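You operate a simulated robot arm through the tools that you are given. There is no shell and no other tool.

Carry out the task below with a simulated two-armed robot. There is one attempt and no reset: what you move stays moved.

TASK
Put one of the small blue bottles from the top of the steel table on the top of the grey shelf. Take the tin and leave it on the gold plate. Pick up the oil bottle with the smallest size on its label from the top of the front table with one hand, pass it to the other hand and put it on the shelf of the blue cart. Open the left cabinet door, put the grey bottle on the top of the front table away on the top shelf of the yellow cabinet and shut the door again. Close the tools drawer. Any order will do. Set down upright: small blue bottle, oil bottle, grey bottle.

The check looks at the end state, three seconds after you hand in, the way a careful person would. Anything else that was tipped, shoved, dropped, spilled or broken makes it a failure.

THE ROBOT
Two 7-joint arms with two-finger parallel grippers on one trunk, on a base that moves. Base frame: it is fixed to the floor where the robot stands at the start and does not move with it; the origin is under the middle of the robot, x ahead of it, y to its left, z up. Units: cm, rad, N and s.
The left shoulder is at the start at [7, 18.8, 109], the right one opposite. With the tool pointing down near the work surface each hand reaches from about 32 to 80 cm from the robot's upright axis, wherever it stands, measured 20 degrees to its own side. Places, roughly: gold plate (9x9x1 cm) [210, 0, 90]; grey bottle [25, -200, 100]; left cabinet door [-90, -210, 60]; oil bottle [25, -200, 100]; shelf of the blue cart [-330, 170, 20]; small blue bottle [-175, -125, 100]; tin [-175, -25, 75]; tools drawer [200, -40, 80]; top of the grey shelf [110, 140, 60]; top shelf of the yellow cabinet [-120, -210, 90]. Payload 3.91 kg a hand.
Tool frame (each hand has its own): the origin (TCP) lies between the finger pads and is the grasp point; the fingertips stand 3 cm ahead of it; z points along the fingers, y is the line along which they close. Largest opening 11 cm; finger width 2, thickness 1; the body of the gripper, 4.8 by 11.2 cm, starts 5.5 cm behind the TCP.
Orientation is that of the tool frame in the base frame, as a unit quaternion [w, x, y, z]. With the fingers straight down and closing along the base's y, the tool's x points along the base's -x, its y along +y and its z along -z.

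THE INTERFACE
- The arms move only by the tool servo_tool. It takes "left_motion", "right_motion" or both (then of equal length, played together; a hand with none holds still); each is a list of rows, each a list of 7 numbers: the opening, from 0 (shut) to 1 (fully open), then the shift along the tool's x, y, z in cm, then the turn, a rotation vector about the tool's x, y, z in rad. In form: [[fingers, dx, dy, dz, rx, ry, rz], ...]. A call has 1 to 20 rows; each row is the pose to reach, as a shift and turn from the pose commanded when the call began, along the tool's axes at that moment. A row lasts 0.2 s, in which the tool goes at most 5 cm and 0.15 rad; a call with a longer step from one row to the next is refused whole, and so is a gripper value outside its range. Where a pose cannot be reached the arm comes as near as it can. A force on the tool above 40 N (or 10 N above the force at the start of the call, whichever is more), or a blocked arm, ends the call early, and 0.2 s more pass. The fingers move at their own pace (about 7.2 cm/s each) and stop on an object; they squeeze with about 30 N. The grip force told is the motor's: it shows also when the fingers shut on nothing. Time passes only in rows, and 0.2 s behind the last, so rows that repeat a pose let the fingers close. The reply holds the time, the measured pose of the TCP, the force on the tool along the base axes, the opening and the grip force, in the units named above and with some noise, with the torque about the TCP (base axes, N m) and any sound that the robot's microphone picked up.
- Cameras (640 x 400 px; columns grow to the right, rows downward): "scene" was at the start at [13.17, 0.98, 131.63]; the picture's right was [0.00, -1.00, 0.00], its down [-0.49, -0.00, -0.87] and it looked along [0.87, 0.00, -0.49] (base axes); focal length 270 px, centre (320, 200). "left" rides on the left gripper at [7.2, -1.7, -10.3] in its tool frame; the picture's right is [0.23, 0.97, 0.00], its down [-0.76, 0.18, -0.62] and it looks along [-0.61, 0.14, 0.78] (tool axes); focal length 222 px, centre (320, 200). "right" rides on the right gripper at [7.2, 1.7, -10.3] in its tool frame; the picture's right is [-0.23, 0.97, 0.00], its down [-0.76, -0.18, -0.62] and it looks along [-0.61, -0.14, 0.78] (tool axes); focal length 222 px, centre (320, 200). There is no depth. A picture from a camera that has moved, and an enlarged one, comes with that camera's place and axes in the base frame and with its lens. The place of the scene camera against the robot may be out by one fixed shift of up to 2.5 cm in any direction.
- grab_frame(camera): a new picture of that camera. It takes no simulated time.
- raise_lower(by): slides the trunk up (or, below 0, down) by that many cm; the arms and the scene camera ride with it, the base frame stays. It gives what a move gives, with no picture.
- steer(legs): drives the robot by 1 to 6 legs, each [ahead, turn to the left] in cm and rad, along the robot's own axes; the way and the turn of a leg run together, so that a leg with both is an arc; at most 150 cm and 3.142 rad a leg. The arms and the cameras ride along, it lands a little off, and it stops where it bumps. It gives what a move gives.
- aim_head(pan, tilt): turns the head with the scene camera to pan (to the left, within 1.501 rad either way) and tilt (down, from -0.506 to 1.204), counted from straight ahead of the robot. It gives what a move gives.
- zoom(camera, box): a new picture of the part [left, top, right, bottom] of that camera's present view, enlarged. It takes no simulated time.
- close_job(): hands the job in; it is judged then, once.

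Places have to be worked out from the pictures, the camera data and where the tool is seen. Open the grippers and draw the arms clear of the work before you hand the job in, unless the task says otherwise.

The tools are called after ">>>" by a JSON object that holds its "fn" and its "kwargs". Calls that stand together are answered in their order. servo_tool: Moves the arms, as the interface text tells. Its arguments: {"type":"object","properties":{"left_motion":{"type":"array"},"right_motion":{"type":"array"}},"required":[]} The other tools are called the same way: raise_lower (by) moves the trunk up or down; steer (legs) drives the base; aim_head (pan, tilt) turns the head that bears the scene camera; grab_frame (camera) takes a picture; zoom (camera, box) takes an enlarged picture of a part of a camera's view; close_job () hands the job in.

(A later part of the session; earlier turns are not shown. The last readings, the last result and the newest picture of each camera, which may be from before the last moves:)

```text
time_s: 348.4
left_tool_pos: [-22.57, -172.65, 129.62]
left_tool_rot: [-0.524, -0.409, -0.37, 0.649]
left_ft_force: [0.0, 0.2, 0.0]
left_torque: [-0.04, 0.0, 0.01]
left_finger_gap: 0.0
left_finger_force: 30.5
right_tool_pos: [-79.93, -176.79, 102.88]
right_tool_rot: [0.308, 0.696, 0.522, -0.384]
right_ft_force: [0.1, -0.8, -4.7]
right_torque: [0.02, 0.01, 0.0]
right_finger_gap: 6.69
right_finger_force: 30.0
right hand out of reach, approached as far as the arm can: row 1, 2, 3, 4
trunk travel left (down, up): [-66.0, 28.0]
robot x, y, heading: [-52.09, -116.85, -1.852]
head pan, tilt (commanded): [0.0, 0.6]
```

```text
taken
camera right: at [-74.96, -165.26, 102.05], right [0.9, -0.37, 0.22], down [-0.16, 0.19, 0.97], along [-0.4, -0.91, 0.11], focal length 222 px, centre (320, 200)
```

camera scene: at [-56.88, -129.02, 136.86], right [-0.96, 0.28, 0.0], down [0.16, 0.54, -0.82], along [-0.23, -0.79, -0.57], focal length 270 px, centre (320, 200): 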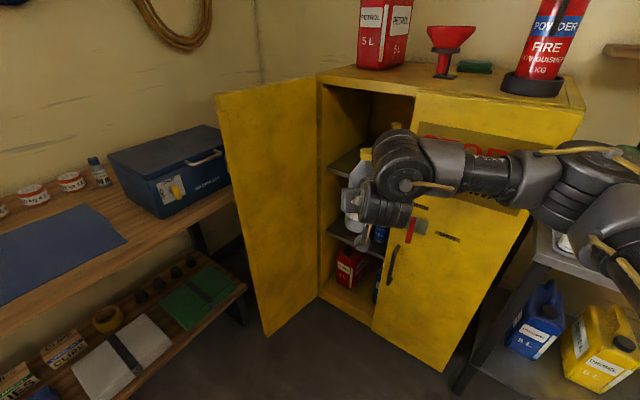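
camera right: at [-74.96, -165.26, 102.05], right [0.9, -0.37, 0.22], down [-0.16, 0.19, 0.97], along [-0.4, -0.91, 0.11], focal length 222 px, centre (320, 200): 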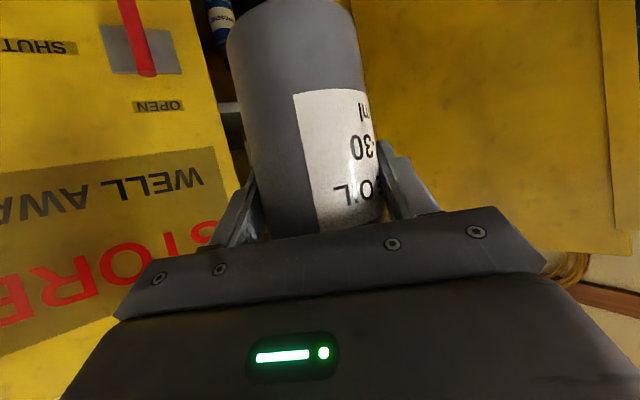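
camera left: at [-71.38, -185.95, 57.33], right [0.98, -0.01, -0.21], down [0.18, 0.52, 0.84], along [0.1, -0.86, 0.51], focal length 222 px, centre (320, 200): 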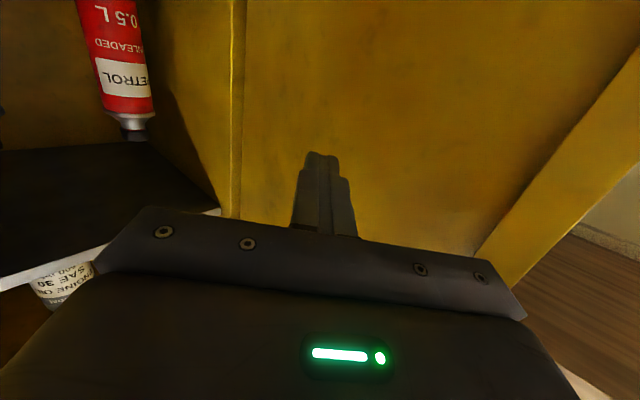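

The approach line is good. I turn 0.07 rad right, then extend the right arm 27 cm horizontally into the opening, keeping z≈103.

>>> {"fn": "steer", "kwargs": {"legs": [[0, -0.07]]}}

>>> {"fn": "servo_tool", "kwargs": {"right_motion": [[0.4, -1.8, 0, 3, 0, 0, 0], [0.4, -3.6, 0, 6, 0, 0, 0], [0.4, -5.3, 0, 9, 0, 0, 0], [0.4, -7.1, 0, 12, 0, 0, 0], [0.4, -8.9, 0, 15, 0, 0, 0], [0.4, -10.6, 0, 18, 0, 0, 0], [0.4, -12.4, 0, 21, 0, 0, 0], [0.4, -13.8, 0, 23.2, 0, 0, 0]]}}

>>> {"fn": "grab_frame", "kwargs": {"camera": "scene"}}

>>> {"fn": "grab_frame", "kwargs": {"camera": "right"}}

```text
time_s: 349.2
left_tool_pos: [-26.45, -174.47, 129.41]
left_tool_rot: [-0.5, -0.422, -0.355, 0.668]
left_ft_force: [0.2, 0.6, 0.0]
left_torque: [0.0, 0.02, 0.04]
left_finger_gap: 0.0
left_finger_force: 30.3
right_tool_pos: [-84.12, -174.73, 102.92]
right_tool_rot: [0.294, 0.715, 0.497, -0.395]
right_ft_force: [-0.4, -0.7, -4.6]
right_torque: [0.01, 0.05, -0.02]
right_finger_gap: 6.7
right_finger_force: 29.3
trunk travel left (down, up): [-66.0, 28.0]
robot x, y, heading: [-52.39, -116.67, -1.927]
head pan, tilt (commanded): [0.0, 0.6]
```

```text
time_s: 351.0
left_tool_pos: [-26.73, -174.29, 129.5]
left_tool_rot: [-0.501, -0.423, -0.355, 0.666]
left_ft_force: [-1.0, 0.5, 0.8]
left_torque: [0.03, 0.03, 0.06]
left_finger_gap: 0.0
left_finger_force: 29.8
right_tool_pos: [-93.3, -198.0, 102.53]
right_tool_rot: [0.295, 0.716, 0.497, -0.393]
right_ft_force: [-0.9, 0.7, -5.9]
right_torque: [-0.01, -0.02, 0.03]
right_finger_gap: 6.68
right_finger_force: 30.3
right hand out of reach, approached as far as the arm can: row 8
trunk travel left (down, up): [-66.0, 28.0]
robot x, y, heading: [-52.24, -116.65, -1.93]
head pan, tilt (commanded): [0.0, 0.6]
```

```text
taken
camera scene: at [-58.25, -128.65, 136.85], right [-0.94, 0.35, 0.0], down [0.2, 0.53, -0.82], along [-0.29, -0.77, -0.57], focal length 270 px, centre (320, 200)
```

scene: 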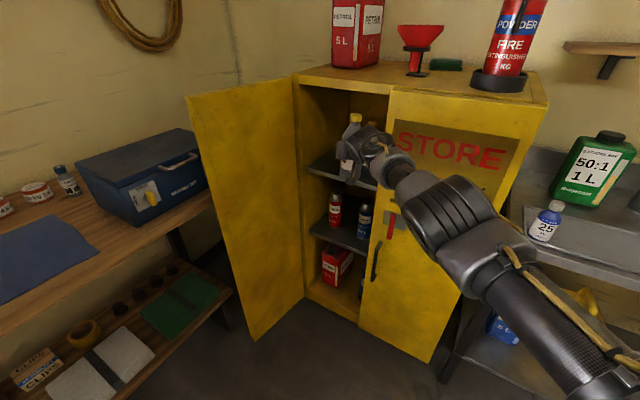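

```text
taken
camera right: at [-87.47, -186.75, 101.67], right [0.87, -0.43, 0.23], down [-0.15, 0.2, 0.97], along [-0.46, -0.88, 0.11], focal length 222 px, centre (320, 200)
```

right: 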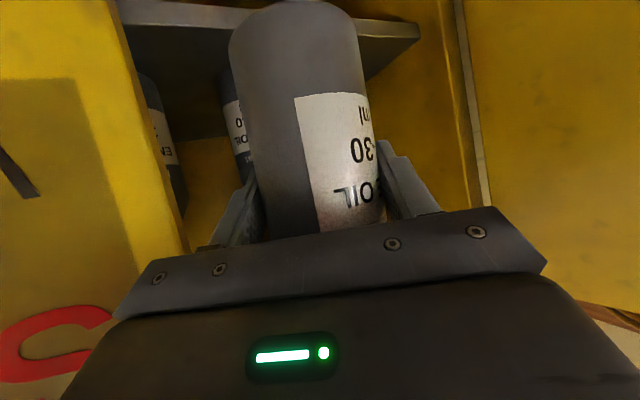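

The bottle is at the opening; top shelf at z≈87, free space to the left of the existing bottle. I lower 3 cm, turn a hair left and drive 10 cm in, then check.

>>> {"fn": "servo_tool", "kwargs": {"right_motion": [[0.4, 0.9, 0, 0.5, 0, 0, 0], [0.4, 1.7, 0, 1.0, 0, 0, 0], [0.4, 2.6, 0, 1.5, 0, 0, 0]]}}

>>> {"fn": "steer", "kwargs": {"legs": [[0, 0.02], [10, 0]]}}

>>> {"fn": "grab_frame", "kwargs": {"camera": "right"}}

>>> {"fn": "zoom", "kwargs": {"camera": "scene", "box": [270, 60, 470, 220]}}

```text
time_s: 351.8
left_tool_pos: [-26.65, -174.53, 129.59]
left_tool_rot: [-0.502, -0.421, -0.356, 0.667]
left_ft_force: [-0.3, -0.6, -0.1]
left_torque: [0.02, -0.02, -0.01]
left_finger_gap: 0.0
left_finger_force: 30.4
right_tool_pos: [-92.89, -197.85, 99.75]
right_tool_rot: [0.295, 0.715, 0.498, -0.393]
right_ft_force: [0.3, -0.6, -4.3]
right_torque: [0.02, 0.01, 0.03]
right_finger_gap: 6.69
right_finger_force: 30.2
trunk travel left (down, up): [-66.0, 28.0]
robot x, y, heading: [-51.92, -116.68, -1.926]
head pan, tilt (commanded): [0.0, 0.6]
```

```text
time_s: 353.3
left_tool_pos: [-28.86, -183.53, 129.36]
left_tool_rot: [-0.506, -0.419, -0.359, 0.663]
left_ft_force: [0.2, 0.2, 0.0]
left_torque: [-0.02, 0.02, 0.02]
left_finger_gap: 0.0
left_finger_force: 29.7
right_tool_pos: [-94.62, -208.17, 99.85]
right_tool_rot: [0.298, 0.71, 0.504, -0.391]
right_ft_force: [0.4, 0.1, -5.4]
right_torque: [0.0, -0.01, 0.01]
right_finger_gap: 6.69
right_finger_force: 30.2
trunk travel left (down, up): [-66.0, 28.0]
robot x, y, heading: [-55.7, -126.33, -1.911]
head pan, tilt (commanded): [0.0, 0.6]
```

```text
taken
camera right: at [-89.03, -196.78, 98.98], right [0.88, -0.41, 0.22], down [-0.15, 0.2, 0.97], along [-0.45, -0.89, 0.11], focal length 222 px, centre (320, 200)
```

right: 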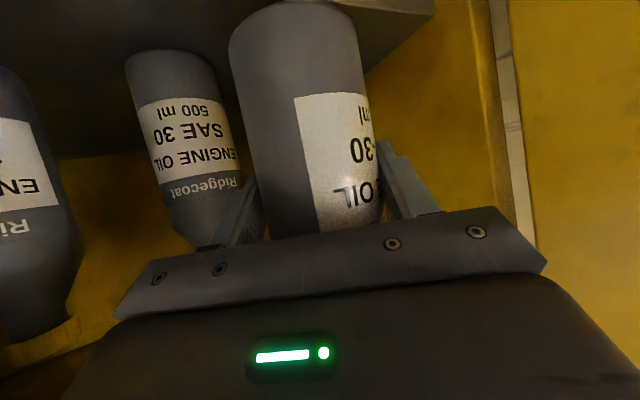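

```text
2.50 times, centred on (370, 140) of scene
camera zoom: at [-61.01, -138.25, 136.86], right [-0.94, 0.33, 0.0], down [0.19, 0.53, -0.82], along [-0.27, -0.78, -0.57], focal length 674 px, centre (195, 350)
```

zoom: 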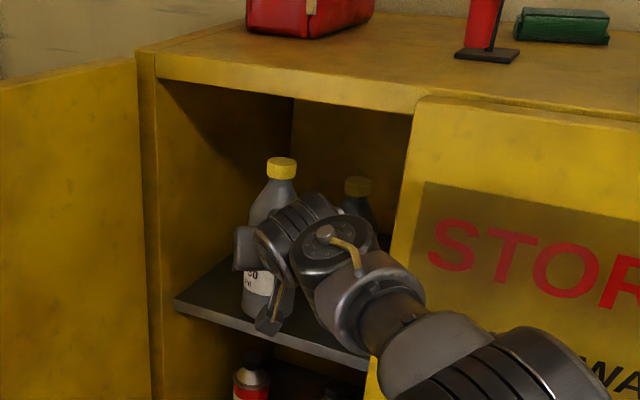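

The existing SAE 30 bottle stands to the right with room. I drive the last 8 cm in.

>>> {"fn": "steer", "kwargs": {"legs": [[8, 0]]}}

>>> {"fn": "grab_frame", "kwargs": {"camera": "right"}}

>>> {"fn": "zoom", "kwargs": {"camera": "scene", "box": [270, 60, 470, 220]}}

```text
time_s: 354.4
left_tool_pos: [-31.34, -190.44, 129.74]
left_tool_rot: [-0.507, -0.417, -0.358, 0.664]
left_ft_force: [0.3, 0.1, -0.2]
left_torque: [0.02, 0.02, -0.04]
left_finger_gap: 0.01
left_finger_force: 30.4
right_tool_pos: [-97.11, -215.12, 100.29]
right_tool_rot: [0.3, 0.709, 0.503, -0.393]
right_ft_force: [0.0, 0.4, -4.6]
right_torque: [0.02, 0.0, -0.02]
right_finger_gap: 6.74
right_finger_force: 29.9
trunk travel left (down, up): [-66.0, 28.0]
robot x, y, heading: [-58.07, -133.54, -1.91]
head pan, tilt (commanded): [0.0, 0.6]
```

```text
taken
camera right: at [-91.53, -203.83, 99.42], right [0.88, -0.41, 0.22], down [-0.15, 0.2, 0.97], along [-0.45, -0.89, 0.12], focal length 222 px, centre (320, 200)
```

right: 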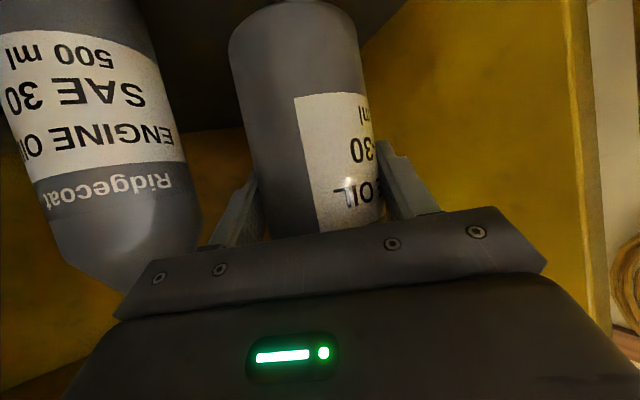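

```text
2.50 times, centred on (370, 140) of scene
camera zoom: at [-63.46, -145.12, 136.95], right [-0.94, 0.33, 0.0], down [0.19, 0.53, -0.83], along [-0.27, -0.78, -0.56], focal length 674 px, centre (195, 350)
```

zoom: 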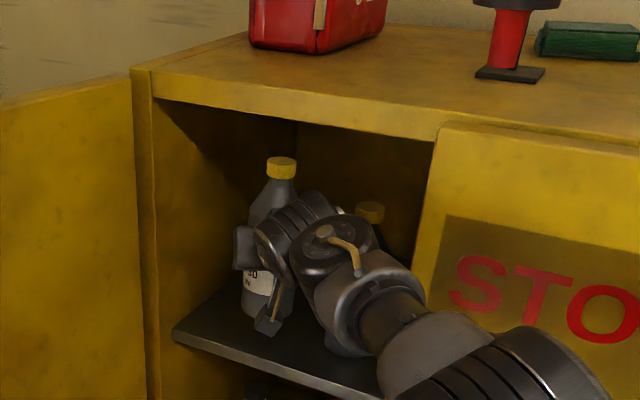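

Bottle is over the shelf with about 3 cm to its neighbour. I lower it 3.5 cm, then feel for contact in small steps.

>>> {"fn": "servo_tool", "kwargs": {"right_motion": [[0.4, 1.0, 0, 0.6, 0, 0, 0], [0.4, 2.0, 0, 1.2, 0, 0, 0], [0.4, 3.0, 0, 1.8, 0, 0, 0]]}}

>>> {"fn": "servo_tool", "kwargs": {"right_motion": [[0.4, 0.35, 0, 0.2, 0, 0, 0], [0.4, 0.7, 0, 0.4, 0, 0, 0], [0.4, 1.05, 0, 0.62, 0, 0, 0]]}}

```text
time_s: 355.2
left_tool_pos: [-31.56, -190.86, 129.36]
left_tool_rot: [-0.506, -0.42, -0.359, 0.663]
left_ft_force: [-0.3, 0.1, -0.3]
left_torque: [0.0, -0.02, 0.01]
left_finger_gap: 0.0
left_finger_force: 30.2
right_tool_pos: [-97.21, -215.26, 96.2]
right_tool_rot: [0.298, 0.71, 0.504, -0.391]
right_ft_force: [-0.5, 0.1, -4.9]
right_torque: [0.05, 0.03, 0.0]
right_finger_gap: 6.69
right_finger_force: 30.4
right hand out of reach, approached as far as the arm can: row 3
trunk travel left (down, up): [-66.0, 28.0]
robot x, y, heading: [-58.32, -133.21, -1.909]
head pan, tilt (commanded): [0.0, 0.6]
```

```text
time_s: 356.0
left_tool_pos: [-31.38, -190.93, 129.46]
left_tool_rot: [-0.507, -0.418, -0.36, 0.662]
left_ft_force: [0.0, -0.3, -0.2]
left_torque: [0.0, -0.02, -0.01]
left_finger_gap: 0.02
left_finger_force: 30.3
right_tool_pos: [-96.98, -214.91, 95.18]
right_tool_rot: [0.299, 0.71, 0.504, -0.391]
right_ft_force: [-0.5, 0.3, -4.5]
right_torque: [0.01, 0.01, 0.02]
right_finger_gap: 6.7
right_finger_force: 29.7
right hand out of reach, approached as far as the arm can: row 3
trunk travel left (down, up): [-66.0, 28.0]
robot x, y, heading: [-58.24, -133.62, -1.91]
head pan, tilt (commanded): [0.0, 0.6]
```

No contact yet at z 95.2. I use the trunk for a purely vertical fine descent.

>>> {"fn": "raise_lower", "kwargs": {"by": -1}}

>>> {"fn": "raise_lower", "kwargs": {"by": -0.6}}

>>> {"fn": "grab_frame", "kwargs": {"camera": "right"}}

```text
time_s: 356.6
left_tool_pos: [-31.27, -190.58, 128.59]
left_tool_rot: [-0.507, -0.416, -0.358, 0.664]
left_ft_force: [0.2, 0.7, -1.1]
left_torque: [0.01, -0.01, 0.01]
left_finger_gap: 0.01
left_finger_force: 29.6
right_tool_pos: [-96.85, -214.84, 95.12]
right_tool_rot: [0.303, 0.707, 0.502, -0.396]
right_ft_force: [-1.0, -4.6, 19.7]
right_torque: [0.04, 0.69, 0.05]
right_finger_gap: 6.68
right_finger_force: 30.1
trunk travel left (down, up): [-65.0, 29.0]
robot x, y, heading: [-58.03, -133.79, -1.909]
head pan, tilt (commanded): [0.0, 0.6]
```

```text
time_s: 357.1
left_tool_pos: [-31.23, -190.31, 128.04]
left_tool_rot: [-0.507, -0.416, -0.358, 0.664]
left_ft_force: [0.5, -0.2, -0.9]
left_torque: [0.01, -0.03, -0.02]
left_finger_gap: 0.01
left_finger_force: 30.2
right_tool_pos: [-96.76, -214.72, 94.39]
right_tool_rot: [0.301, 0.707, 0.504, -0.394]
right_ft_force: [3.5, -0.7, 25.2]
right_torque: [0.02, 0.73, -0.02]
right_finger_gap: 6.69
right_finger_force: 30.0
trunk travel left (down, up): [-64.4, 29.6]
robot x, y, heading: [-58.38, -133.63, -1.91]
head pan, tilt (commanded): [0.0, 0.6]
```

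```text
taken
camera right: at [-91.16, -203.38, 93.42], right [0.88, -0.41, 0.22], down [-0.15, 0.21, 0.97], along [-0.44, -0.89, 0.12], focal length 222 px, centre (320, 200)
```

right: 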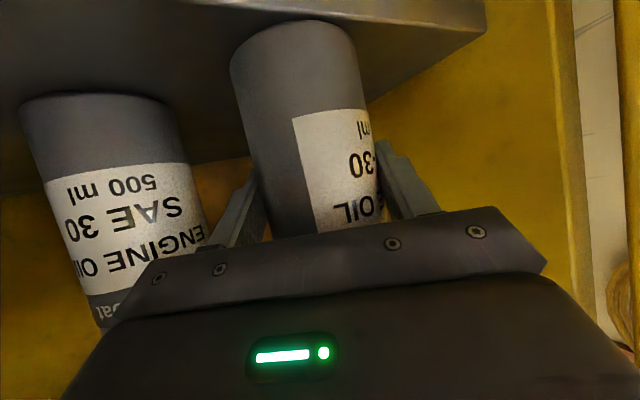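

Contact with the shelf (20–25 N). Before releasing I check how far the base is from the shelf's front edge.

>>> {"fn": "zoom", "kwargs": {"camera": "right", "box": [200, 0, 520, 140]}}

>>> {"fn": "zoom", "kwargs": {"camera": "scene", "box": [310, 100, 420, 200]}}

```text
2.00 times, centred on (360, 70) of right
camera zoom: at [-91.16, -203.38, 93.42], right [0.88, -0.41, 0.22], down [-0.15, 0.21, 0.97], along [-0.44, -0.89, 0.12], focal length 444 px, centre (240, 460)
```

zoom: 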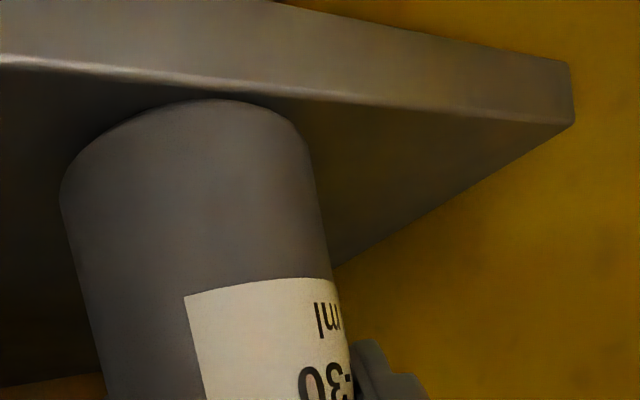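

```text
4.00 times, centred on (365, 150) of scene
camera zoom: at [-63.34, -145.14, 135.34], right [-0.94, 0.33, 0.0], down [0.19, 0.53, -0.83], along [-0.27, -0.78, -0.56], focal length 1079 px, centre (140, 400)
```

zoom: 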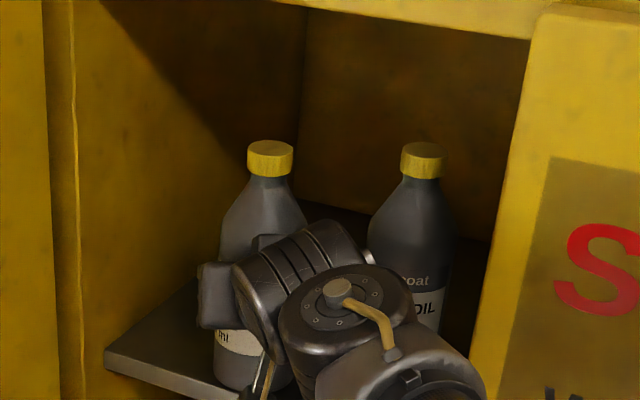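

The base is on the shelf but only about 1 cm from its front edge. I lift 2 cm with the trunk, drive 3 cm further in and set it down again.

>>> {"fn": "raise_lower", "kwargs": {"by": 2.2}}

>>> {"fn": "steer", "kwargs": {"legs": [[3, 0]]}}

>>> {"fn": "raise_lower", "kwargs": {"by": -1.4}}

>>> {"fn": "grab_frame", "kwargs": {"camera": "right"}}

```text
time_s: 357.8
left_tool_pos: [-31.46, -190.93, 130.1]
left_tool_rot: [-0.507, -0.418, -0.359, 0.663]
left_ft_force: [-0.1, 1.1, -1.0]
left_torque: [0.0, -0.03, -0.01]
left_finger_gap: 0.01
left_finger_force: 30.1
right_tool_pos: [-97.09, -214.83, 95.59]
right_tool_rot: [0.297, 0.71, 0.505, -0.39]
right_ft_force: [0.3, -0.4, -4.2]
right_torque: [0.02, -0.01, -0.04]
right_finger_gap: 6.68
right_finger_force: 30.5
trunk travel left (down, up): [-66.6, 27.4]
robot x, y, heading: [-58.28, -133.41, -1.912]
head pan, tilt (commanded): [0.0, 0.6]
```

```text
time_s: 358.6
left_tool_pos: [-32.36, -193.29, 130.23]
left_tool_rot: [-0.508, -0.417, -0.358, 0.664]
left_ft_force: [0.8, 0.5, 0.7]
left_torque: [0.04, 0.01, -0.01]
left_finger_gap: 0.0
left_finger_force: 30.6
right_tool_pos: [-97.88, -217.56, 96.23]
right_tool_rot: [0.3, 0.709, 0.504, -0.392]
right_ft_force: [-0.4, 1.0, -3.4]
right_torque: [0.02, 0.02, 0.03]
right_finger_gap: 6.66
right_finger_force: 29.7
trunk travel left (down, up): [-66.6, 27.4]
robot x, y, heading: [-59.03, -136.47, -1.904]
head pan, tilt (commanded): [0.0, 0.6]
```

```text
time_s: 359.3
left_tool_pos: [-32.4, -193.87, 128.55]
left_tool_rot: [-0.506, -0.419, -0.359, 0.663]
left_ft_force: [-1.0, 0.1, -1.1]
left_torque: [-0.02, 0.01, -0.01]
left_finger_gap: 0.01
left_finger_force: 30.2
right_tool_pos: [-97.94, -217.91, 94.45]
right_tool_rot: [0.299, 0.71, 0.505, -0.39]
right_ft_force: [0.1, 0.2, -4.7]
right_torque: [0.02, -0.04, 0.02]
right_finger_gap: 6.71
right_finger_force: 29.1
trunk travel left (down, up): [-65.2, 28.8]
robot x, y, heading: [-59.21, -136.15, -1.911]
head pan, tilt (commanded): [0.0, 0.6]
```

```text
taken
camera right: at [-92.41, -206.53, 93.57], right [0.88, -0.41, 0.22], down [-0.15, 0.2, 0.97], along [-0.44, -0.89, 0.11], focal length 222 px, centre (320, 200)
```

right: 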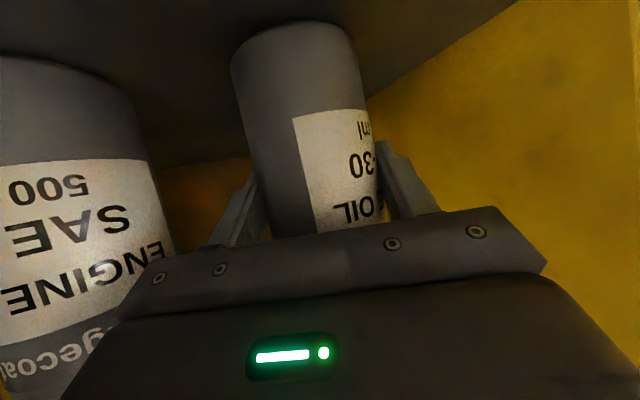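

Almost down; 0.4 cm steps until contact.

>>> {"fn": "raise_lower", "kwargs": {"by": -0.4}}

>>> {"fn": "raise_lower", "kwargs": {"by": -0.3}}

```text
time_s: 359.8
left_tool_pos: [-32.49, -193.61, 128.27]
left_tool_rot: [-0.507, -0.418, -0.359, 0.663]
left_ft_force: [0.0, -0.3, 0.1]
left_torque: [0.0, 0.0, -0.03]
left_finger_gap: 0.0
left_finger_force: 29.7
right_tool_pos: [-97.93, -217.9, 94.43]
right_tool_rot: [0.3, 0.709, 0.504, -0.392]
right_ft_force: [-2.0, -2.2, 3.9]
right_torque: [-0.19, 0.45, 0.08]
right_finger_gap: 6.68
right_finger_force: 30.0
trunk travel left (down, up): [-64.8, 29.2]
robot x, y, heading: [-58.97, -135.99, -1.908]
head pan, tilt (commanded): [0.0, 0.6]
```

```text
time_s: 360.3
left_tool_pos: [-32.38, -193.42, 128.06]
left_tool_rot: [-0.507, -0.417, -0.358, 0.664]
left_ft_force: [0.6, 0.3, -0.1]
left_torque: [0.03, 0.0, -0.03]
left_finger_gap: 0.0
left_finger_force: 30.0
right_tool_pos: [-98.03, -217.69, 94.43]
right_tool_rot: [0.302, 0.707, 0.503, -0.395]
right_ft_force: [-4.6, -6.4, 17.8]
right_torque: [-0.3, 1.06, 0.27]
right_finger_gap: 6.69
right_finger_force: 30.1
trunk travel left (down, up): [-64.5, 29.5]
robot x, y, heading: [-58.75, -136.34, -1.908]
head pan, tilt (commanded): [0.0, 0.6]
```

Contact. I relieve slightly (0.2 cm) and open the fingers gently.

>>> {"fn": "raise_lower", "kwargs": {"by": 0.25}}

>>> {"fn": "servo_tool", "kwargs": {"right_motion": [[0.62, 0, 0, 0, 0, 0, 0], [0.66, 0, 0, 0, 0, 0, 0], [0.7, 0, 0, 0, 0, 0, 0], [0.75, 0, 0, 0, 0, 0, 0], [0.75, 0, 0, 0, 0, 0, 0]]}}

>>> {"fn": "grab_frame", "kwargs": {"camera": "right"}}

>>> {"fn": "zoom", "kwargs": {"camera": "scene", "box": [310, 100, 420, 200]}}

```text
time_s: 360.8
left_tool_pos: [-32.33, -193.42, 128.24]
left_tool_rot: [-0.507, -0.417, -0.359, 0.663]
left_ft_force: [-0.3, 0.3, 1.0]
left_torque: [0.0, -0.02, 0.01]
left_finger_gap: 0.0
left_finger_force: 30.1
right_tool_pos: [-98.01, -217.67, 94.45]
right_tool_rot: [0.3, 0.708, 0.504, -0.392]
right_ft_force: [-4.7, -6.4, 18.2]
right_torque: [-0.48, 1.07, 0.25]
right_finger_gap: 6.7
right_finger_force: 30.5
trunk travel left (down, up): [-64.8, 29.2]
robot x, y, heading: [-59.08, -136.21, -1.91]
head pan, tilt (commanded): [0.0, 0.6]
```

```text
time_s: 362.0
left_tool_pos: [-32.43, -193.7, 128.11]
left_tool_rot: [-0.507, -0.418, -0.359, 0.663]
left_ft_force: [0.7, -0.1, -0.5]
left_torque: [0.0, 0.0, -0.01]
left_finger_gap: 0.0
left_finger_force: 29.8
right_tool_pos: [-97.94, -217.79, 94.11]
right_tool_rot: [0.3, 0.708, 0.504, -0.392]
right_ft_force: [0.3, 0.5, 0.2]
right_torque: [0.03, 0.04, 0.03]
right_finger_gap: 8.25
right_finger_force: 0.0
trunk travel left (down, up): [-64.8, 29.2]
robot x, y, heading: [-58.9, -135.89, -1.909]
head pan, tilt (commanded): [0.0, 0.6]
```

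```text
taken
camera right: at [-92.4, -206.45, 93.21], right [0.88, -0.41, 0.22], down [-0.15, 0.2, 0.97], along [-0.45, -0.89, 0.11], focal length 222 px, centre (320, 200)
```

right: 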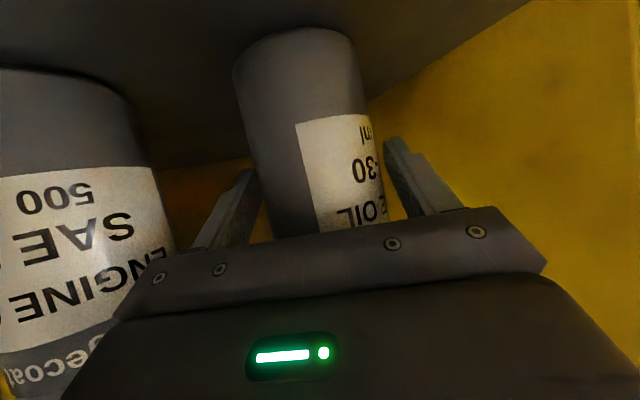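

```text
4.00 times, centred on (365, 150) of scene
camera zoom: at [-64.61, -148.45, 135.62], right [-0.94, 0.33, 0.0], down [0.19, 0.53, -0.82], along [-0.27, -0.78, -0.57], focal length 1079 px, centre (140, 400)
```

zoom: 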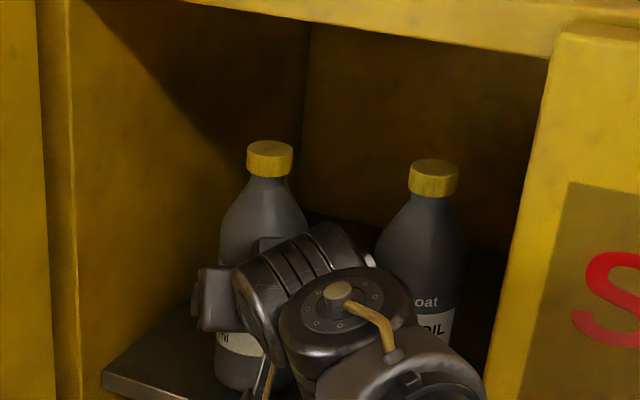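

Released: bottle stands upright, no forces. I back straight out with the base.

>>> {"fn": "steer", "kwargs": {"legs": [[-12, 0]]}}

>>> {"fn": "steer", "kwargs": {"legs": [[-25, 0]]}}

>>> {"fn": "grab_frame", "kwargs": {"camera": "scene"}}

>>> {"fn": "zoom", "kwargs": {"camera": "scene", "box": [250, 60, 450, 220]}}

```text
time_s: 363.3
left_tool_pos: [-28.71, -182.42, 128.25]
left_tool_rot: [-0.507, -0.417, -0.358, 0.664]
left_ft_force: [0.6, 0.2, -0.5]
left_torque: [-0.02, -0.01, 0.07]
left_finger_gap: 0.01
left_finger_force: 30.1
right_tool_pos: [-94.18, -206.36, 94.22]
right_tool_rot: [0.298, 0.71, 0.503, -0.393]
right_ft_force: [-0.2, 1.4, -0.1]
right_torque: [-0.01, 0.0, 0.0]
right_finger_gap: 8.26
right_finger_force: 0.0
trunk travel left (down, up): [-64.8, 29.2]
robot x, y, heading: [-54.95, -125.0, -1.914]
head pan, tilt (commanded): [0.0, 0.6]
```

```text
time_s: 365.1
left_tool_pos: [-20.1, -158.81, 128.14]
left_tool_rot: [-0.507, -0.418, -0.359, 0.663]
left_ft_force: [-0.9, -0.1, -0.1]
left_torque: [0.02, 0.0, 0.03]
left_finger_gap: 0.01
left_finger_force: 30.0
right_tool_pos: [-85.67, -182.8, 94.12]
right_tool_rot: [0.299, 0.709, 0.504, -0.392]
right_ft_force: [1.0, -0.8, 0.0]
right_torque: [0.0, -0.01, 0.01]
right_finger_gap: 8.25
right_finger_force: 0.1
trunk travel left (down, up): [-64.8, 29.2]
robot x, y, heading: [-47.21, -101.44, -1.911]
head pan, tilt (commanded): [0.0, 0.6]
```

```text
taken
camera scene: at [-52.34, -113.61, 135.63], right [-0.94, 0.33, 0.0], down [0.19, 0.53, -0.83], along [-0.27, -0.78, -0.56], focal length 270 px, centre (320, 200)
```

scene: 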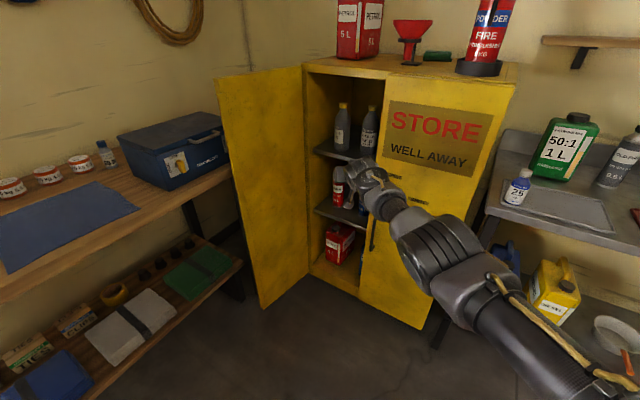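

```text
2.50 times, centred on (350, 140) of scene
camera zoom: at [-52.34, -113.61, 135.63], right [-0.94, 0.33, 0.0], down [0.19, 0.53, -0.83], along [-0.27, -0.78, -0.56], focal length 674 px, centre (245, 350)
```

zoom: 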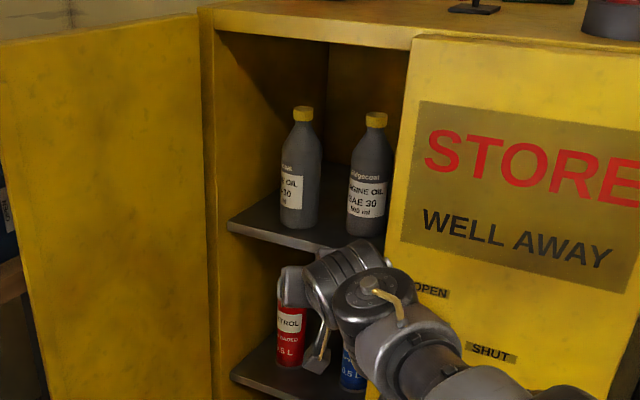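

The grey bottle stands on the top shelf. Now the door: it has opened to about 100°, so I need to get the closed right fist on its outer side near the free edge and sweep it back. I close and retract the right hand, raise the trunk 16 cm and reposition.

>>> {"fn": "servo_tool", "kwargs": {"right_motion": [[0.5, 2.1, 0, -3.6, 0, 0, 0], [0.3, 4.2, 0, -7.2, 0, 0, 0], [0.1, 6.4, 0, -10.8, 0, 0, 0], [0, 8.5, 0, -14.4, 0, 0, 0], [0, 10.6, 0, -18, 0, 0, 0], [0, 12.8, 0, -21.5, 0, 0, 0]]}}

>>> {"fn": "raise_lower", "kwargs": {"by": 16}}

>>> {"fn": "steer", "kwargs": {"legs": [[0, 1.2], [42, 0], [0, -1.17]]}}

>>> {"fn": "grab_frame", "kwargs": {"camera": "scene"}}

```text
time_s: 366.5
left_tool_pos: [-20.27, -158.74, 128.33]
left_tool_rot: [-0.508, -0.418, -0.359, 0.663]
left_ft_force: [-0.3, 0.2, 0.8]
left_torque: [0.03, 0.01, -0.02]
left_finger_gap: 0.02
left_finger_force: 29.8
right_tool_pos: [-77.97, -158.76, 94.11]
right_tool_rot: [0.299, 0.71, 0.504, -0.39]
right_ft_force: [0.1, 0.3, -0.2]
right_torque: [-0.03, -0.01, 0.02]
right_finger_gap: 0.03
right_finger_force: 30.2
trunk travel left (down, up): [-64.8, 29.2]
robot x, y, heading: [-46.89, -101.35, -1.906]
head pan, tilt (commanded): [0.0, 0.6]
```

```text
time_s: 368.3
left_tool_pos: [-20.2, -158.89, 144.12]
left_tool_rot: [-0.507, -0.418, -0.36, 0.662]
left_ft_force: [-0.9, -0.6, -0.1]
left_torque: [0.01, 0.02, 0.01]
left_finger_gap: 0.0
left_finger_force: 30.1
right_tool_pos: [-77.76, -159.06, 110.25]
right_tool_rot: [0.299, 0.709, 0.503, -0.392]
right_ft_force: [0.1, 0.0, -0.1]
right_torque: [-0.03, -0.02, 0.02]
right_finger_gap: 0.02
right_finger_force: 29.5
trunk travel left (down, up): [-80.8, 13.2]
robot x, y, heading: [-46.47, -101.69, -1.909]
head pan, tilt (commanded): [0.0, 0.6]
```

```text
time_s: 371.9
left_tool_pos: [16.78, -96.72, 144.35]
left_tool_rot: [0.793, 0.145, 0.533, -0.257]
left_ft_force: [0.0, 0.2, 0.0]
left_torque: [-0.01, 0.04, -0.01]
left_finger_gap: 0.0
left_finger_force: 29.7
right_tool_pos: [-3.51, -150.37, 110.26]
right_tool_rot: [0.469, 0.294, 0.819, -0.15]
right_ft_force: [-0.2, 1.3, 0.0]
right_torque: [0.0, -0.01, -0.04]
right_finger_gap: 0.0
right_finger_force: 29.6
trunk travel left (down, up): [-80.8, 13.2]
robot x, y, heading: [-46.56, -101.41, -0.685]
head pan, tilt (commanded): [0.0, 0.6]
stopped in leg 1: the robot was blocked; the commanded pose is now the measured one
```

```text
taken
camera scene: at [-37.05, -109.29, 151.63], right [-0.63, -0.77, 0.0], down [-0.44, 0.36, -0.83], along [0.64, -0.52, -0.56], focal length 270 px, centre (320, 200)
```

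scene: 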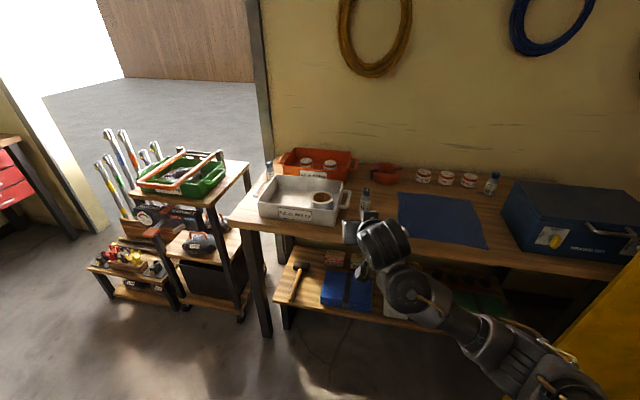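

The turn finished but reported a block; nothing is touching per the force readings. I try a short forward move and watch.

>>> {"fn": "steer", "kwargs": {"legs": [[6, 0]]}}

>>> {"fn": "aim_head", "kwargs": {"pan": -1.2, "tilt": 0.6}}

>>> {"fn": "grab_frame", "kwargs": {"camera": "scene"}}

```text
time_s: 372.9
left_tool_pos: [20.5, -99.75, 144.83]
left_tool_rot: [0.795, 0.145, 0.53, -0.258]
left_ft_force: [0.1, 0.6, 0.7]
left_torque: [0.03, 0.06, 0.01]
left_finger_gap: 0.0
left_finger_force: 29.8
right_tool_pos: [0.5, -153.71, 110.68]
right_tool_rot: [0.472, 0.292, 0.818, -0.15]
right_ft_force: [-0.9, 0.2, 0.8]
right_torque: [-0.02, 0.0, -0.03]
right_finger_gap: 0.0
right_finger_force: 30.0
trunk travel left (down, up): [-80.8, 13.2]
robot x, y, heading: [-42.12, -105.4, -0.684]
head pan, tilt (commanded): [0.0, 0.6]
```

```text
time_s: 374.3
left_tool_pos: [21.49, -100.39, 144.41]
left_tool_rot: [0.793, 0.145, 0.533, -0.257]
left_ft_force: [1.0, 0.1, -0.5]
left_torque: [-0.02, 0.01, -0.03]
left_finger_gap: 0.0
left_finger_force: 29.8
right_tool_pos: [1.2, -154.15, 110.16]
right_tool_rot: [0.469, 0.293, 0.82, -0.149]
right_ft_force: [0.0, 0.0, -0.7]
right_torque: [0.02, -0.02, -0.01]
right_finger_gap: 0.0
right_finger_force: 29.9
trunk travel left (down, up): [-80.8, 13.2]
robot x, y, heading: [-42.39, -105.2, -0.689]
head pan, tilt (commanded): [-1.201, 0.6]
```

```text
taken
camera scene: at [-41.97, -115.93, 151.62], right [-0.95, 0.31, 0.0], down [0.17, 0.54, -0.83], along [-0.26, -0.78, -0.56], focal length 270 px, centre (320, 200)
```

scene: 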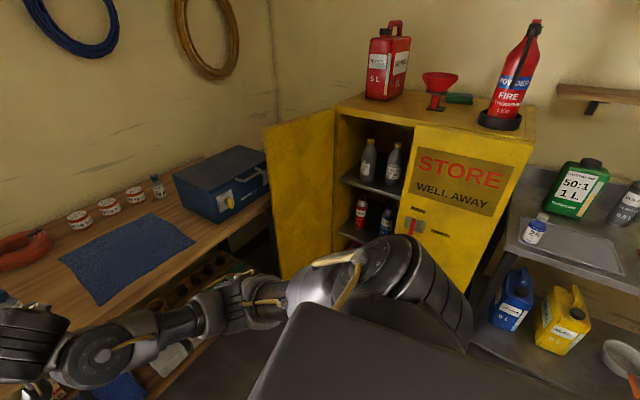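

Moving freely. I continue 36 cm forward and then turn right toward the door.

>>> {"fn": "steer", "kwargs": {"legs": [[36, 0]]}}

>>> {"fn": "steer", "kwargs": {"legs": [[0, -0.9]]}}

>>> {"fn": "aim_head", "kwargs": {"pan": -0.2, "tilt": 0.6}}

>>> {"fn": "grab_frame", "kwargs": {"camera": "scene"}}

```text
time_s: 376.7
left_tool_pos: [50.02, -123.42, 144.49]
left_tool_rot: [0.794, 0.144, 0.532, -0.256]
left_ft_force: [-0.1, 0.8, 1.0]
left_torque: [0.0, -0.04, 0.04]
left_finger_gap: 0.01
left_finger_force: 29.8
right_tool_pos: [29.79, -177.2, 110.2]
right_tool_rot: [0.47, 0.291, 0.82, -0.148]
right_ft_force: [0.9, -0.3, -0.4]
right_torque: [-0.04, 0.0, -0.03]
right_finger_gap: 0.01
right_finger_force: 29.6
trunk travel left (down, up): [-80.8, 13.2]
robot x, y, heading: [-14.08, -128.5, -0.682]
head pan, tilt (commanded): [-1.201, 0.6]
```

```text
time_s: 379.3
left_tool_pos: [30.61, -174.61, 144.34]
left_tool_rot: [0.608, 0.359, 0.42, -0.57]
left_ft_force: [0.1, -0.8, 1.1]
left_torque: [-0.03, -0.01, -0.01]
left_finger_gap: 0.01
left_finger_force: 29.9
right_tool_pos: [-23.67, -193.09, 110.1]
right_tool_rot: [0.362, 0.614, 0.617, -0.335]
right_ft_force: [-0.2, -0.6, 0.1]
right_torque: [0.01, 0.03, -0.02]
right_finger_gap: 0.0
right_finger_force: 30.5
trunk travel left (down, up): [-80.8, 13.2]
robot x, y, heading: [-13.84, -128.74, -1.56]
head pan, tilt (commanded): [-1.201, 0.6]
```

```text
time_s: 380.6
left_tool_pos: [30.51, -174.57, 144.42]
left_tool_rot: [0.609, 0.358, 0.42, -0.57]
left_ft_force: [-0.5, 1.0, -0.8]
left_torque: [0.0, -0.04, -0.01]
left_finger_gap: 0.01
left_finger_force: 30.1
right_tool_pos: [-23.67, -193.18, 110.25]
right_tool_rot: [0.362, 0.613, 0.617, -0.334]
right_ft_force: [0.2, 0.1, -0.3]
right_torque: [0.02, -0.03, 0.0]
right_finger_gap: 0.0
right_finger_force: 29.7
trunk travel left (down, up): [-80.8, 13.2]
robot x, y, heading: [-14.01, -128.61, -1.566]
head pan, tilt (commanded): [-0.201, 0.6]
```

```text
taken
camera scene: at [-16.34, -141.35, 151.62], right [-0.98, 0.2, 0.0], down [0.11, 0.55, -0.82], along [-0.16, -0.81, -0.57], focal length 270 px, centre (320, 200)
```

scene: 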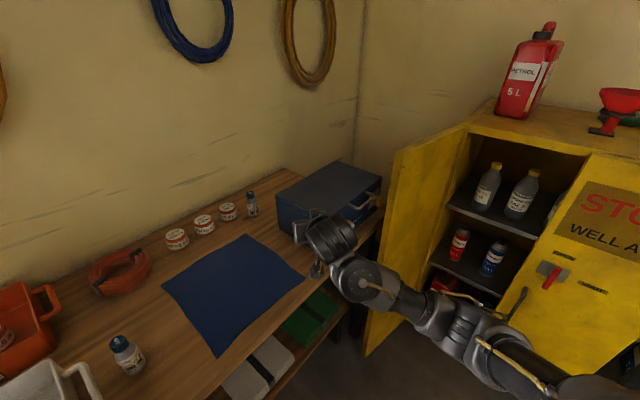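

The door edge is near (131, -168) in bench axes. I turn right 0.32 so the fist points past the door's outer side, then look.

>>> {"fn": "steer", "kwargs": {"legs": [[0, -0.32]]}}

>>> {"fn": "grab_frame", "kwargs": {"camera": "right"}}

>>> {"fn": "grab_frame", "kwargs": {"camera": "scene"}}

```text
time_s: 382.0
left_tool_pos: [14.35, -185.94, 144.24]
left_tool_rot: [-0.512, -0.42, -0.359, 0.658]
left_ft_force: [-0.1, 0.4, -1.1]
left_torque: [-0.07, 0.05, 0.02]
left_finger_gap: 0.03
left_finger_force: 29.5
right_tool_pos: [-43.02, -186.85, 110.28]
right_tool_rot: [0.304, 0.702, 0.514, -0.388]
right_ft_force: [1.1, 0.0, -0.3]
right_torque: [0.0, 0.01, -0.04]
right_finger_gap: 0.01
right_finger_force: 29.8
trunk travel left (down, up): [-80.8, 13.2]
robot x, y, heading: [-13.8, -128.85, -1.886]
head pan, tilt (commanded): [-0.201, 0.6]
```

```text
taken
camera right: at [-37.8, -175.42, 109.3], right [0.89, -0.39, 0.22], down [-0.16, 0.2, 0.97], along [-0.42, -0.9, 0.11], focal length 222 px, centre (320, 200)
```

right: 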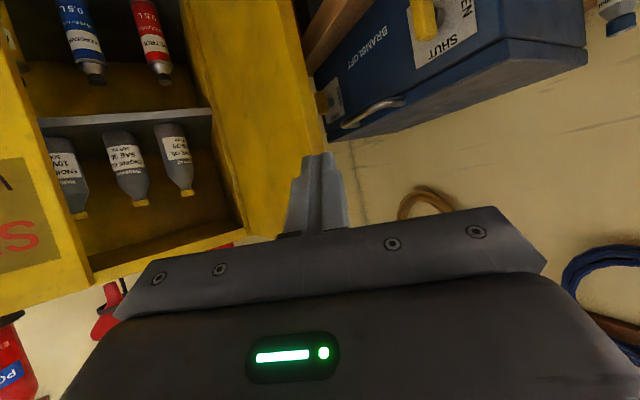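

```text
taken
camera scene: at [-20.36, -140.16, 151.64], right [-0.87, 0.49, 0.0], down [0.28, 0.49, -0.83], along [-0.4, -0.72, -0.56], focal length 270 px, centre (320, 200)
```

scene: 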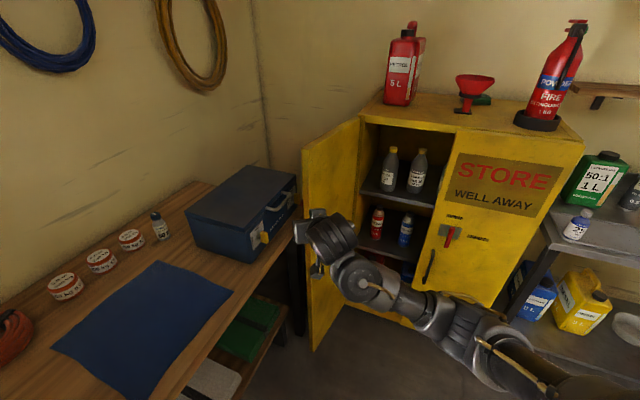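

The fist points almost at the door's free edge; it must pass on the outer (left) side. I shift 3 cm left and extend 23 cm, staying above the blue case's height.

>>> {"fn": "servo_tool", "kwargs": {"right_motion": [[0, 0, 1.5, 0, 0, 0, 0], [0, 0, 3.2, 0, 0, 0, 0], [0, -1.8, 3.2, 3, 0, 0, 0], [0, -3.6, 3.2, 6, 0, 0, 0], [0, -5.3, 3.2, 9, 0, 0, 0], [0, -7.1, 3.2, 12, 0, 0, 0]]}}

>>> {"fn": "grab_frame", "kwargs": {"camera": "right"}}

>>> {"fn": "zoom", "kwargs": {"camera": "scene", "box": [220, 120, 440, 300]}}

```text
time_s: 383.4
left_tool_pos: [14.36, -186.2, 144.31]
left_tool_rot: [-0.512, -0.42, -0.36, 0.657]
left_ft_force: [0.1, -0.7, 0.4]
left_torque: [-0.02, -0.01, 0.0]
left_finger_gap: 0.0
left_finger_force: 29.7
right_tool_pos: [-44.33, -201.21, 110.13]
right_tool_rot: [0.304, 0.703, 0.514, -0.387]
right_ft_force: [-0.2, -0.3, -1.2]
right_torque: [0.01, 0.02, 0.02]
right_finger_gap: 0.0
right_finger_force: 30.1
trunk travel left (down, up): [-80.8, 13.2]
robot x, y, heading: [-13.71, -128.81, -1.881]
head pan, tilt (commanded): [-0.201, 0.6]
```

```text
taken
camera right: at [-39.05, -189.73, 109.27], right [0.89, -0.39, 0.22], down [-0.16, 0.19, 0.97], along [-0.42, -0.9, 0.11], focal length 222 px, centre (320, 200)
```

right: 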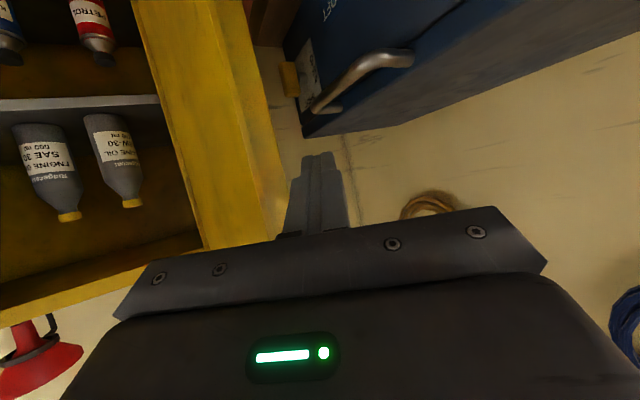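

```text
2.22 times, centred on (330, 210) of scene
camera zoom: at [-20.43, -140.31, 151.61], right [-0.87, 0.49, 0.0], down [0.28, 0.49, -0.82], along [-0.4, -0.72, -0.57], focal length 599 px, centre (298, 178)
```

zoom: 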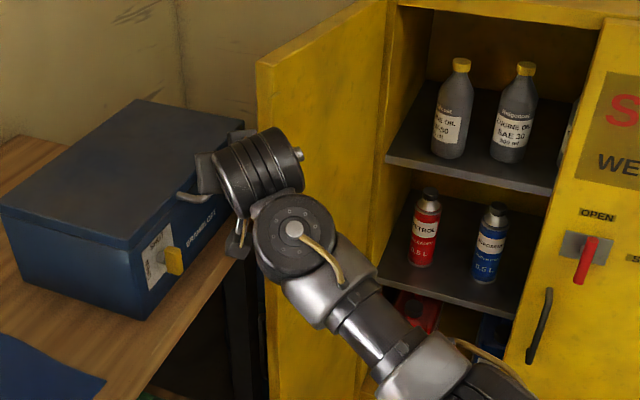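

The fist is now on the outer side of the door, passing just above the blue case's height. I extend another 10 cm.

>>> {"fn": "servo_tool", "kwargs": {"right_motion": [[0, -1.8, 0, 3, 0, 0, 0], [0, -3.6, 0, 6, 0, 0, 0], [0, -5.3, 0, 9, 0, 0, 0]]}}

>>> {"fn": "grab_frame", "kwargs": {"camera": "right"}}

>>> {"fn": "zoom", "kwargs": {"camera": "scene", "box": [220, 120, 440, 300]}}

```text
time_s: 384.2
left_tool_pos: [14.86, -185.54, 144.35]
left_tool_rot: [-0.512, -0.419, -0.36, 0.658]
left_ft_force: [0.4, -1.0, -1.2]
left_torque: [-0.14, 0.04, 0.06]
left_finger_gap: 0.0
left_finger_force: 29.7
right_tool_pos: [-46.22, -210.6, 110.78]
right_tool_rot: [0.307, 0.7, 0.514, -0.39]
right_ft_force: [18.2, 28.2, 3.3]
right_torque: [-1.13, 0.99, -2.15]
right_finger_gap: 0.0
right_finger_force: 30.1
trunk travel left (down, up): [-80.8, 13.2]
robot x, y, heading: [-13.81, -128.56, -1.879]
head pan, tilt (commanded): [-0.201, 0.6]
```

```text
taken
camera right: at [-41.0, -199.1, 109.8], right [0.9, -0.38, 0.22], down [-0.15, 0.2, 0.97], along [-0.42, -0.9, 0.12], focal length 222 px, centre (320, 200)
```

right: 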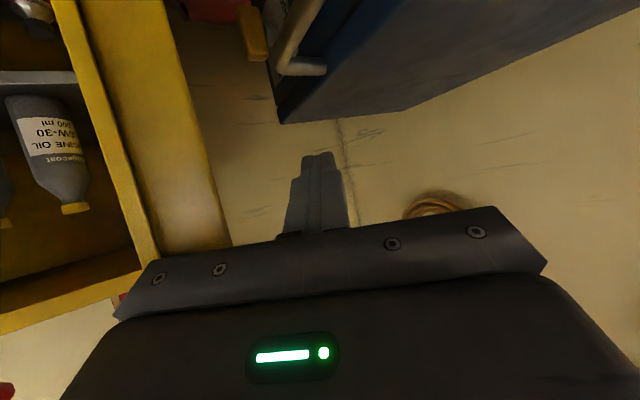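

```text
2.22 times, centred on (330, 210) of scene
camera zoom: at [-19.7, -139.48, 151.71], right [-0.87, 0.49, 0.0], down [0.27, 0.49, -0.83], along [-0.4, -0.72, -0.56], focal length 599 px, centre (298, 178)
```

zoom: 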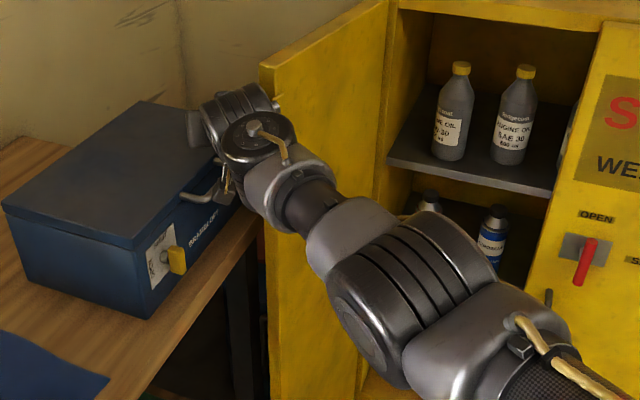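

The gripper body now rests against the door's free edge (about 33 N), with the fist 5 cm past it on the outer side. I ease back 1.2 cm and then sweep right by turning the base.

>>> {"fn": "servo_tool", "kwargs": {"right_motion": [[0, 0.5, 0, -0.8, 0, 0, 0], [0, 0.9, 0, -1.5, 0, 0, 0]]}}

>>> {"fn": "steer", "kwargs": {"legs": [[0, -0.08]]}}

>>> {"fn": "grab_frame", "kwargs": {"camera": "right"}}

```text
time_s: 384.8
left_tool_pos: [14.0, -186.09, 144.44]
left_tool_rot: [-0.511, -0.421, -0.358, 0.658]
left_ft_force: [-0.6, 1.1, 0.3]
left_torque: [0.0, 0.02, -0.01]
left_finger_gap: 0.01
left_finger_force: 30.0
right_tool_pos: [-46.93, -209.39, 109.99]
right_tool_rot: [0.304, 0.704, 0.512, -0.387]
right_ft_force: [0.5, 0.1, 0.7]
right_torque: [0.04, -0.01, 0.02]
right_finger_gap: 0.0
right_finger_force: 29.9
trunk travel left (down, up): [-80.8, 13.2]
robot x, y, heading: [-13.77, -128.48, -1.881]
head pan, tilt (commanded): [-0.201, 0.6]
```

```text
time_s: 385.6
left_tool_pos: [12.62, -186.81, 144.38]
left_tool_rot: [-0.501, -0.425, -0.353, 0.666]
left_ft_force: [-0.2, -0.1, 0.2]
left_torque: [0.01, 0.0, -0.01]
left_finger_gap: 0.01
left_finger_force: 30.0
right_tool_pos: [-47.56, -208.53, 109.93]
right_tool_rot: [0.301, 0.706, 0.51, -0.388]
right_ft_force: [11.0, 6.8, 6.2]
right_torque: [0.04, 0.77, -0.84]
right_finger_gap: 0.0
right_finger_force: 29.9
trunk travel left (down, up): [-80.8, 13.2]
robot x, y, heading: [-13.75, -128.61, -1.91]
head pan, tilt (commanded): [-0.201, 0.6]
stopped in leg 1: the robot was blocked; the commanded pose is now the measured one
```

```text
taken
camera right: at [-42.21, -196.98, 109.18], right [0.89, -0.4, 0.22], down [-0.16, 0.19, 0.97], along [-0.43, -0.9, 0.11], focal length 222 px, centre (320, 200)
```

right: 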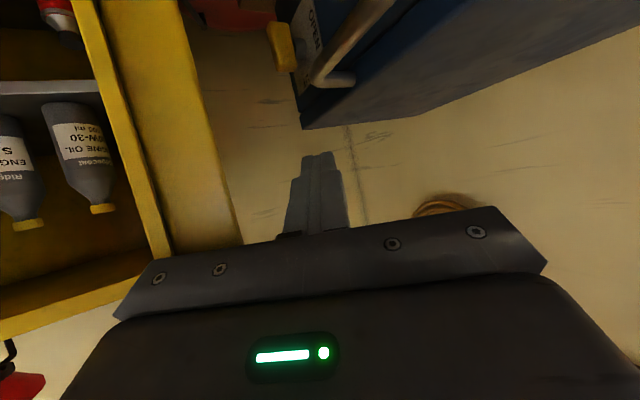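

The body, not the fist, is pushing on the edge. I retract 3 cm so only the fist overlaps the door, then sweep right with a slight reverse.

>>> {"fn": "servo_tool", "kwargs": {"right_motion": [[0, 0.8, 0.4, -1.3, 0, 0, 0], [0, 1.6, 0.4, -2.7, 0, 0, 0]]}}

>>> {"fn": "steer", "kwargs": {"legs": [[-3.1, -0.05]]}}

>>> {"fn": "grab_frame", "kwargs": {"camera": "right"}}

>>> {"fn": "zoom", "kwargs": {"camera": "scene", "box": [220, 120, 440, 300]}}

```text
time_s: 386.2
left_tool_pos: [12.45, -186.77, 144.34]
left_tool_rot: [-0.501, -0.426, -0.352, 0.666]
left_ft_force: [0.6, 0.4, -0.2]
left_torque: [-0.01, -0.03, -0.02]
left_finger_gap: 0.0
left_finger_force: 29.8
right_tool_pos: [-46.71, -205.43, 109.87]
right_tool_rot: [0.299, 0.709, 0.508, -0.388]
right_ft_force: [0.0, -0.1, 0.3]
right_torque: [0.03, 0.03, -0.01]
right_finger_gap: 0.0
right_finger_force: 29.7
trunk travel left (down, up): [-80.8, 13.2]
robot x, y, heading: [-13.78, -128.39, -1.901]
head pan, tilt (commanded): [-0.201, 0.6]
```

```text
time_s: 387.1
left_tool_pos: [10.56, -185.91, 144.04]
left_tool_rot: [-0.483, -0.436, -0.344, 0.677]
left_ft_force: [0.2, -0.9, -0.4]
left_torque: [-0.04, 0.01, -0.04]
left_finger_gap: 0.0
left_finger_force: 30.3
right_tool_pos: [-49.55, -201.37, 109.33]
right_tool_rot: [0.287, 0.722, 0.491, -0.393]
right_ft_force: [0.1, -1.0, -0.6]
right_torque: [0.02, -0.03, 0.01]
right_finger_gap: 0.0
right_finger_force: 30.0
trunk travel left (down, up): [-80.8, 13.2]
robot x, y, heading: [-12.74, -125.56, -1.957]
head pan, tilt (commanded): [-0.201, 0.6]
```

```text
taken
camera right: at [-43.5, -190.31, 108.6], right [0.86, -0.45, 0.22], down [-0.15, 0.19, 0.97], along [-0.48, -0.87, 0.1], focal length 222 px, centre (320, 200)
```

right: 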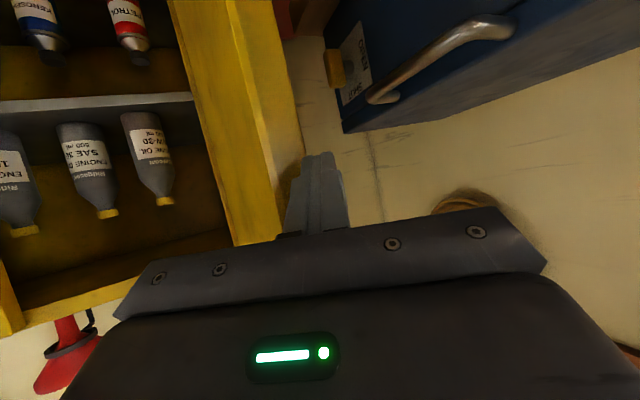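

```text
2.22 times, centred on (330, 210) of scene
camera zoom: at [-20.32, -137.54, 151.56], right [-0.83, 0.55, 0.0], down [0.31, 0.47, -0.82], along [-0.46, -0.68, -0.57], focal length 599 px, centre (298, 178)
```

zoom: 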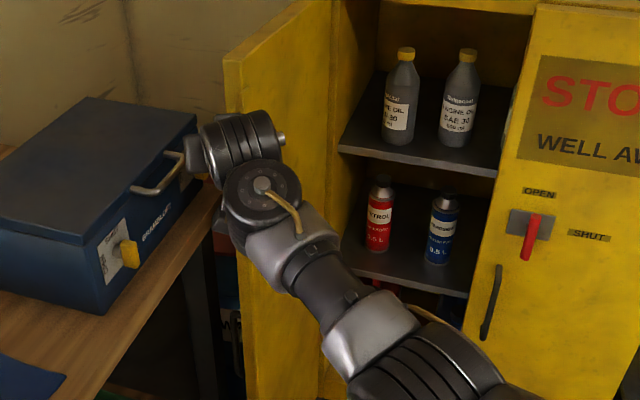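

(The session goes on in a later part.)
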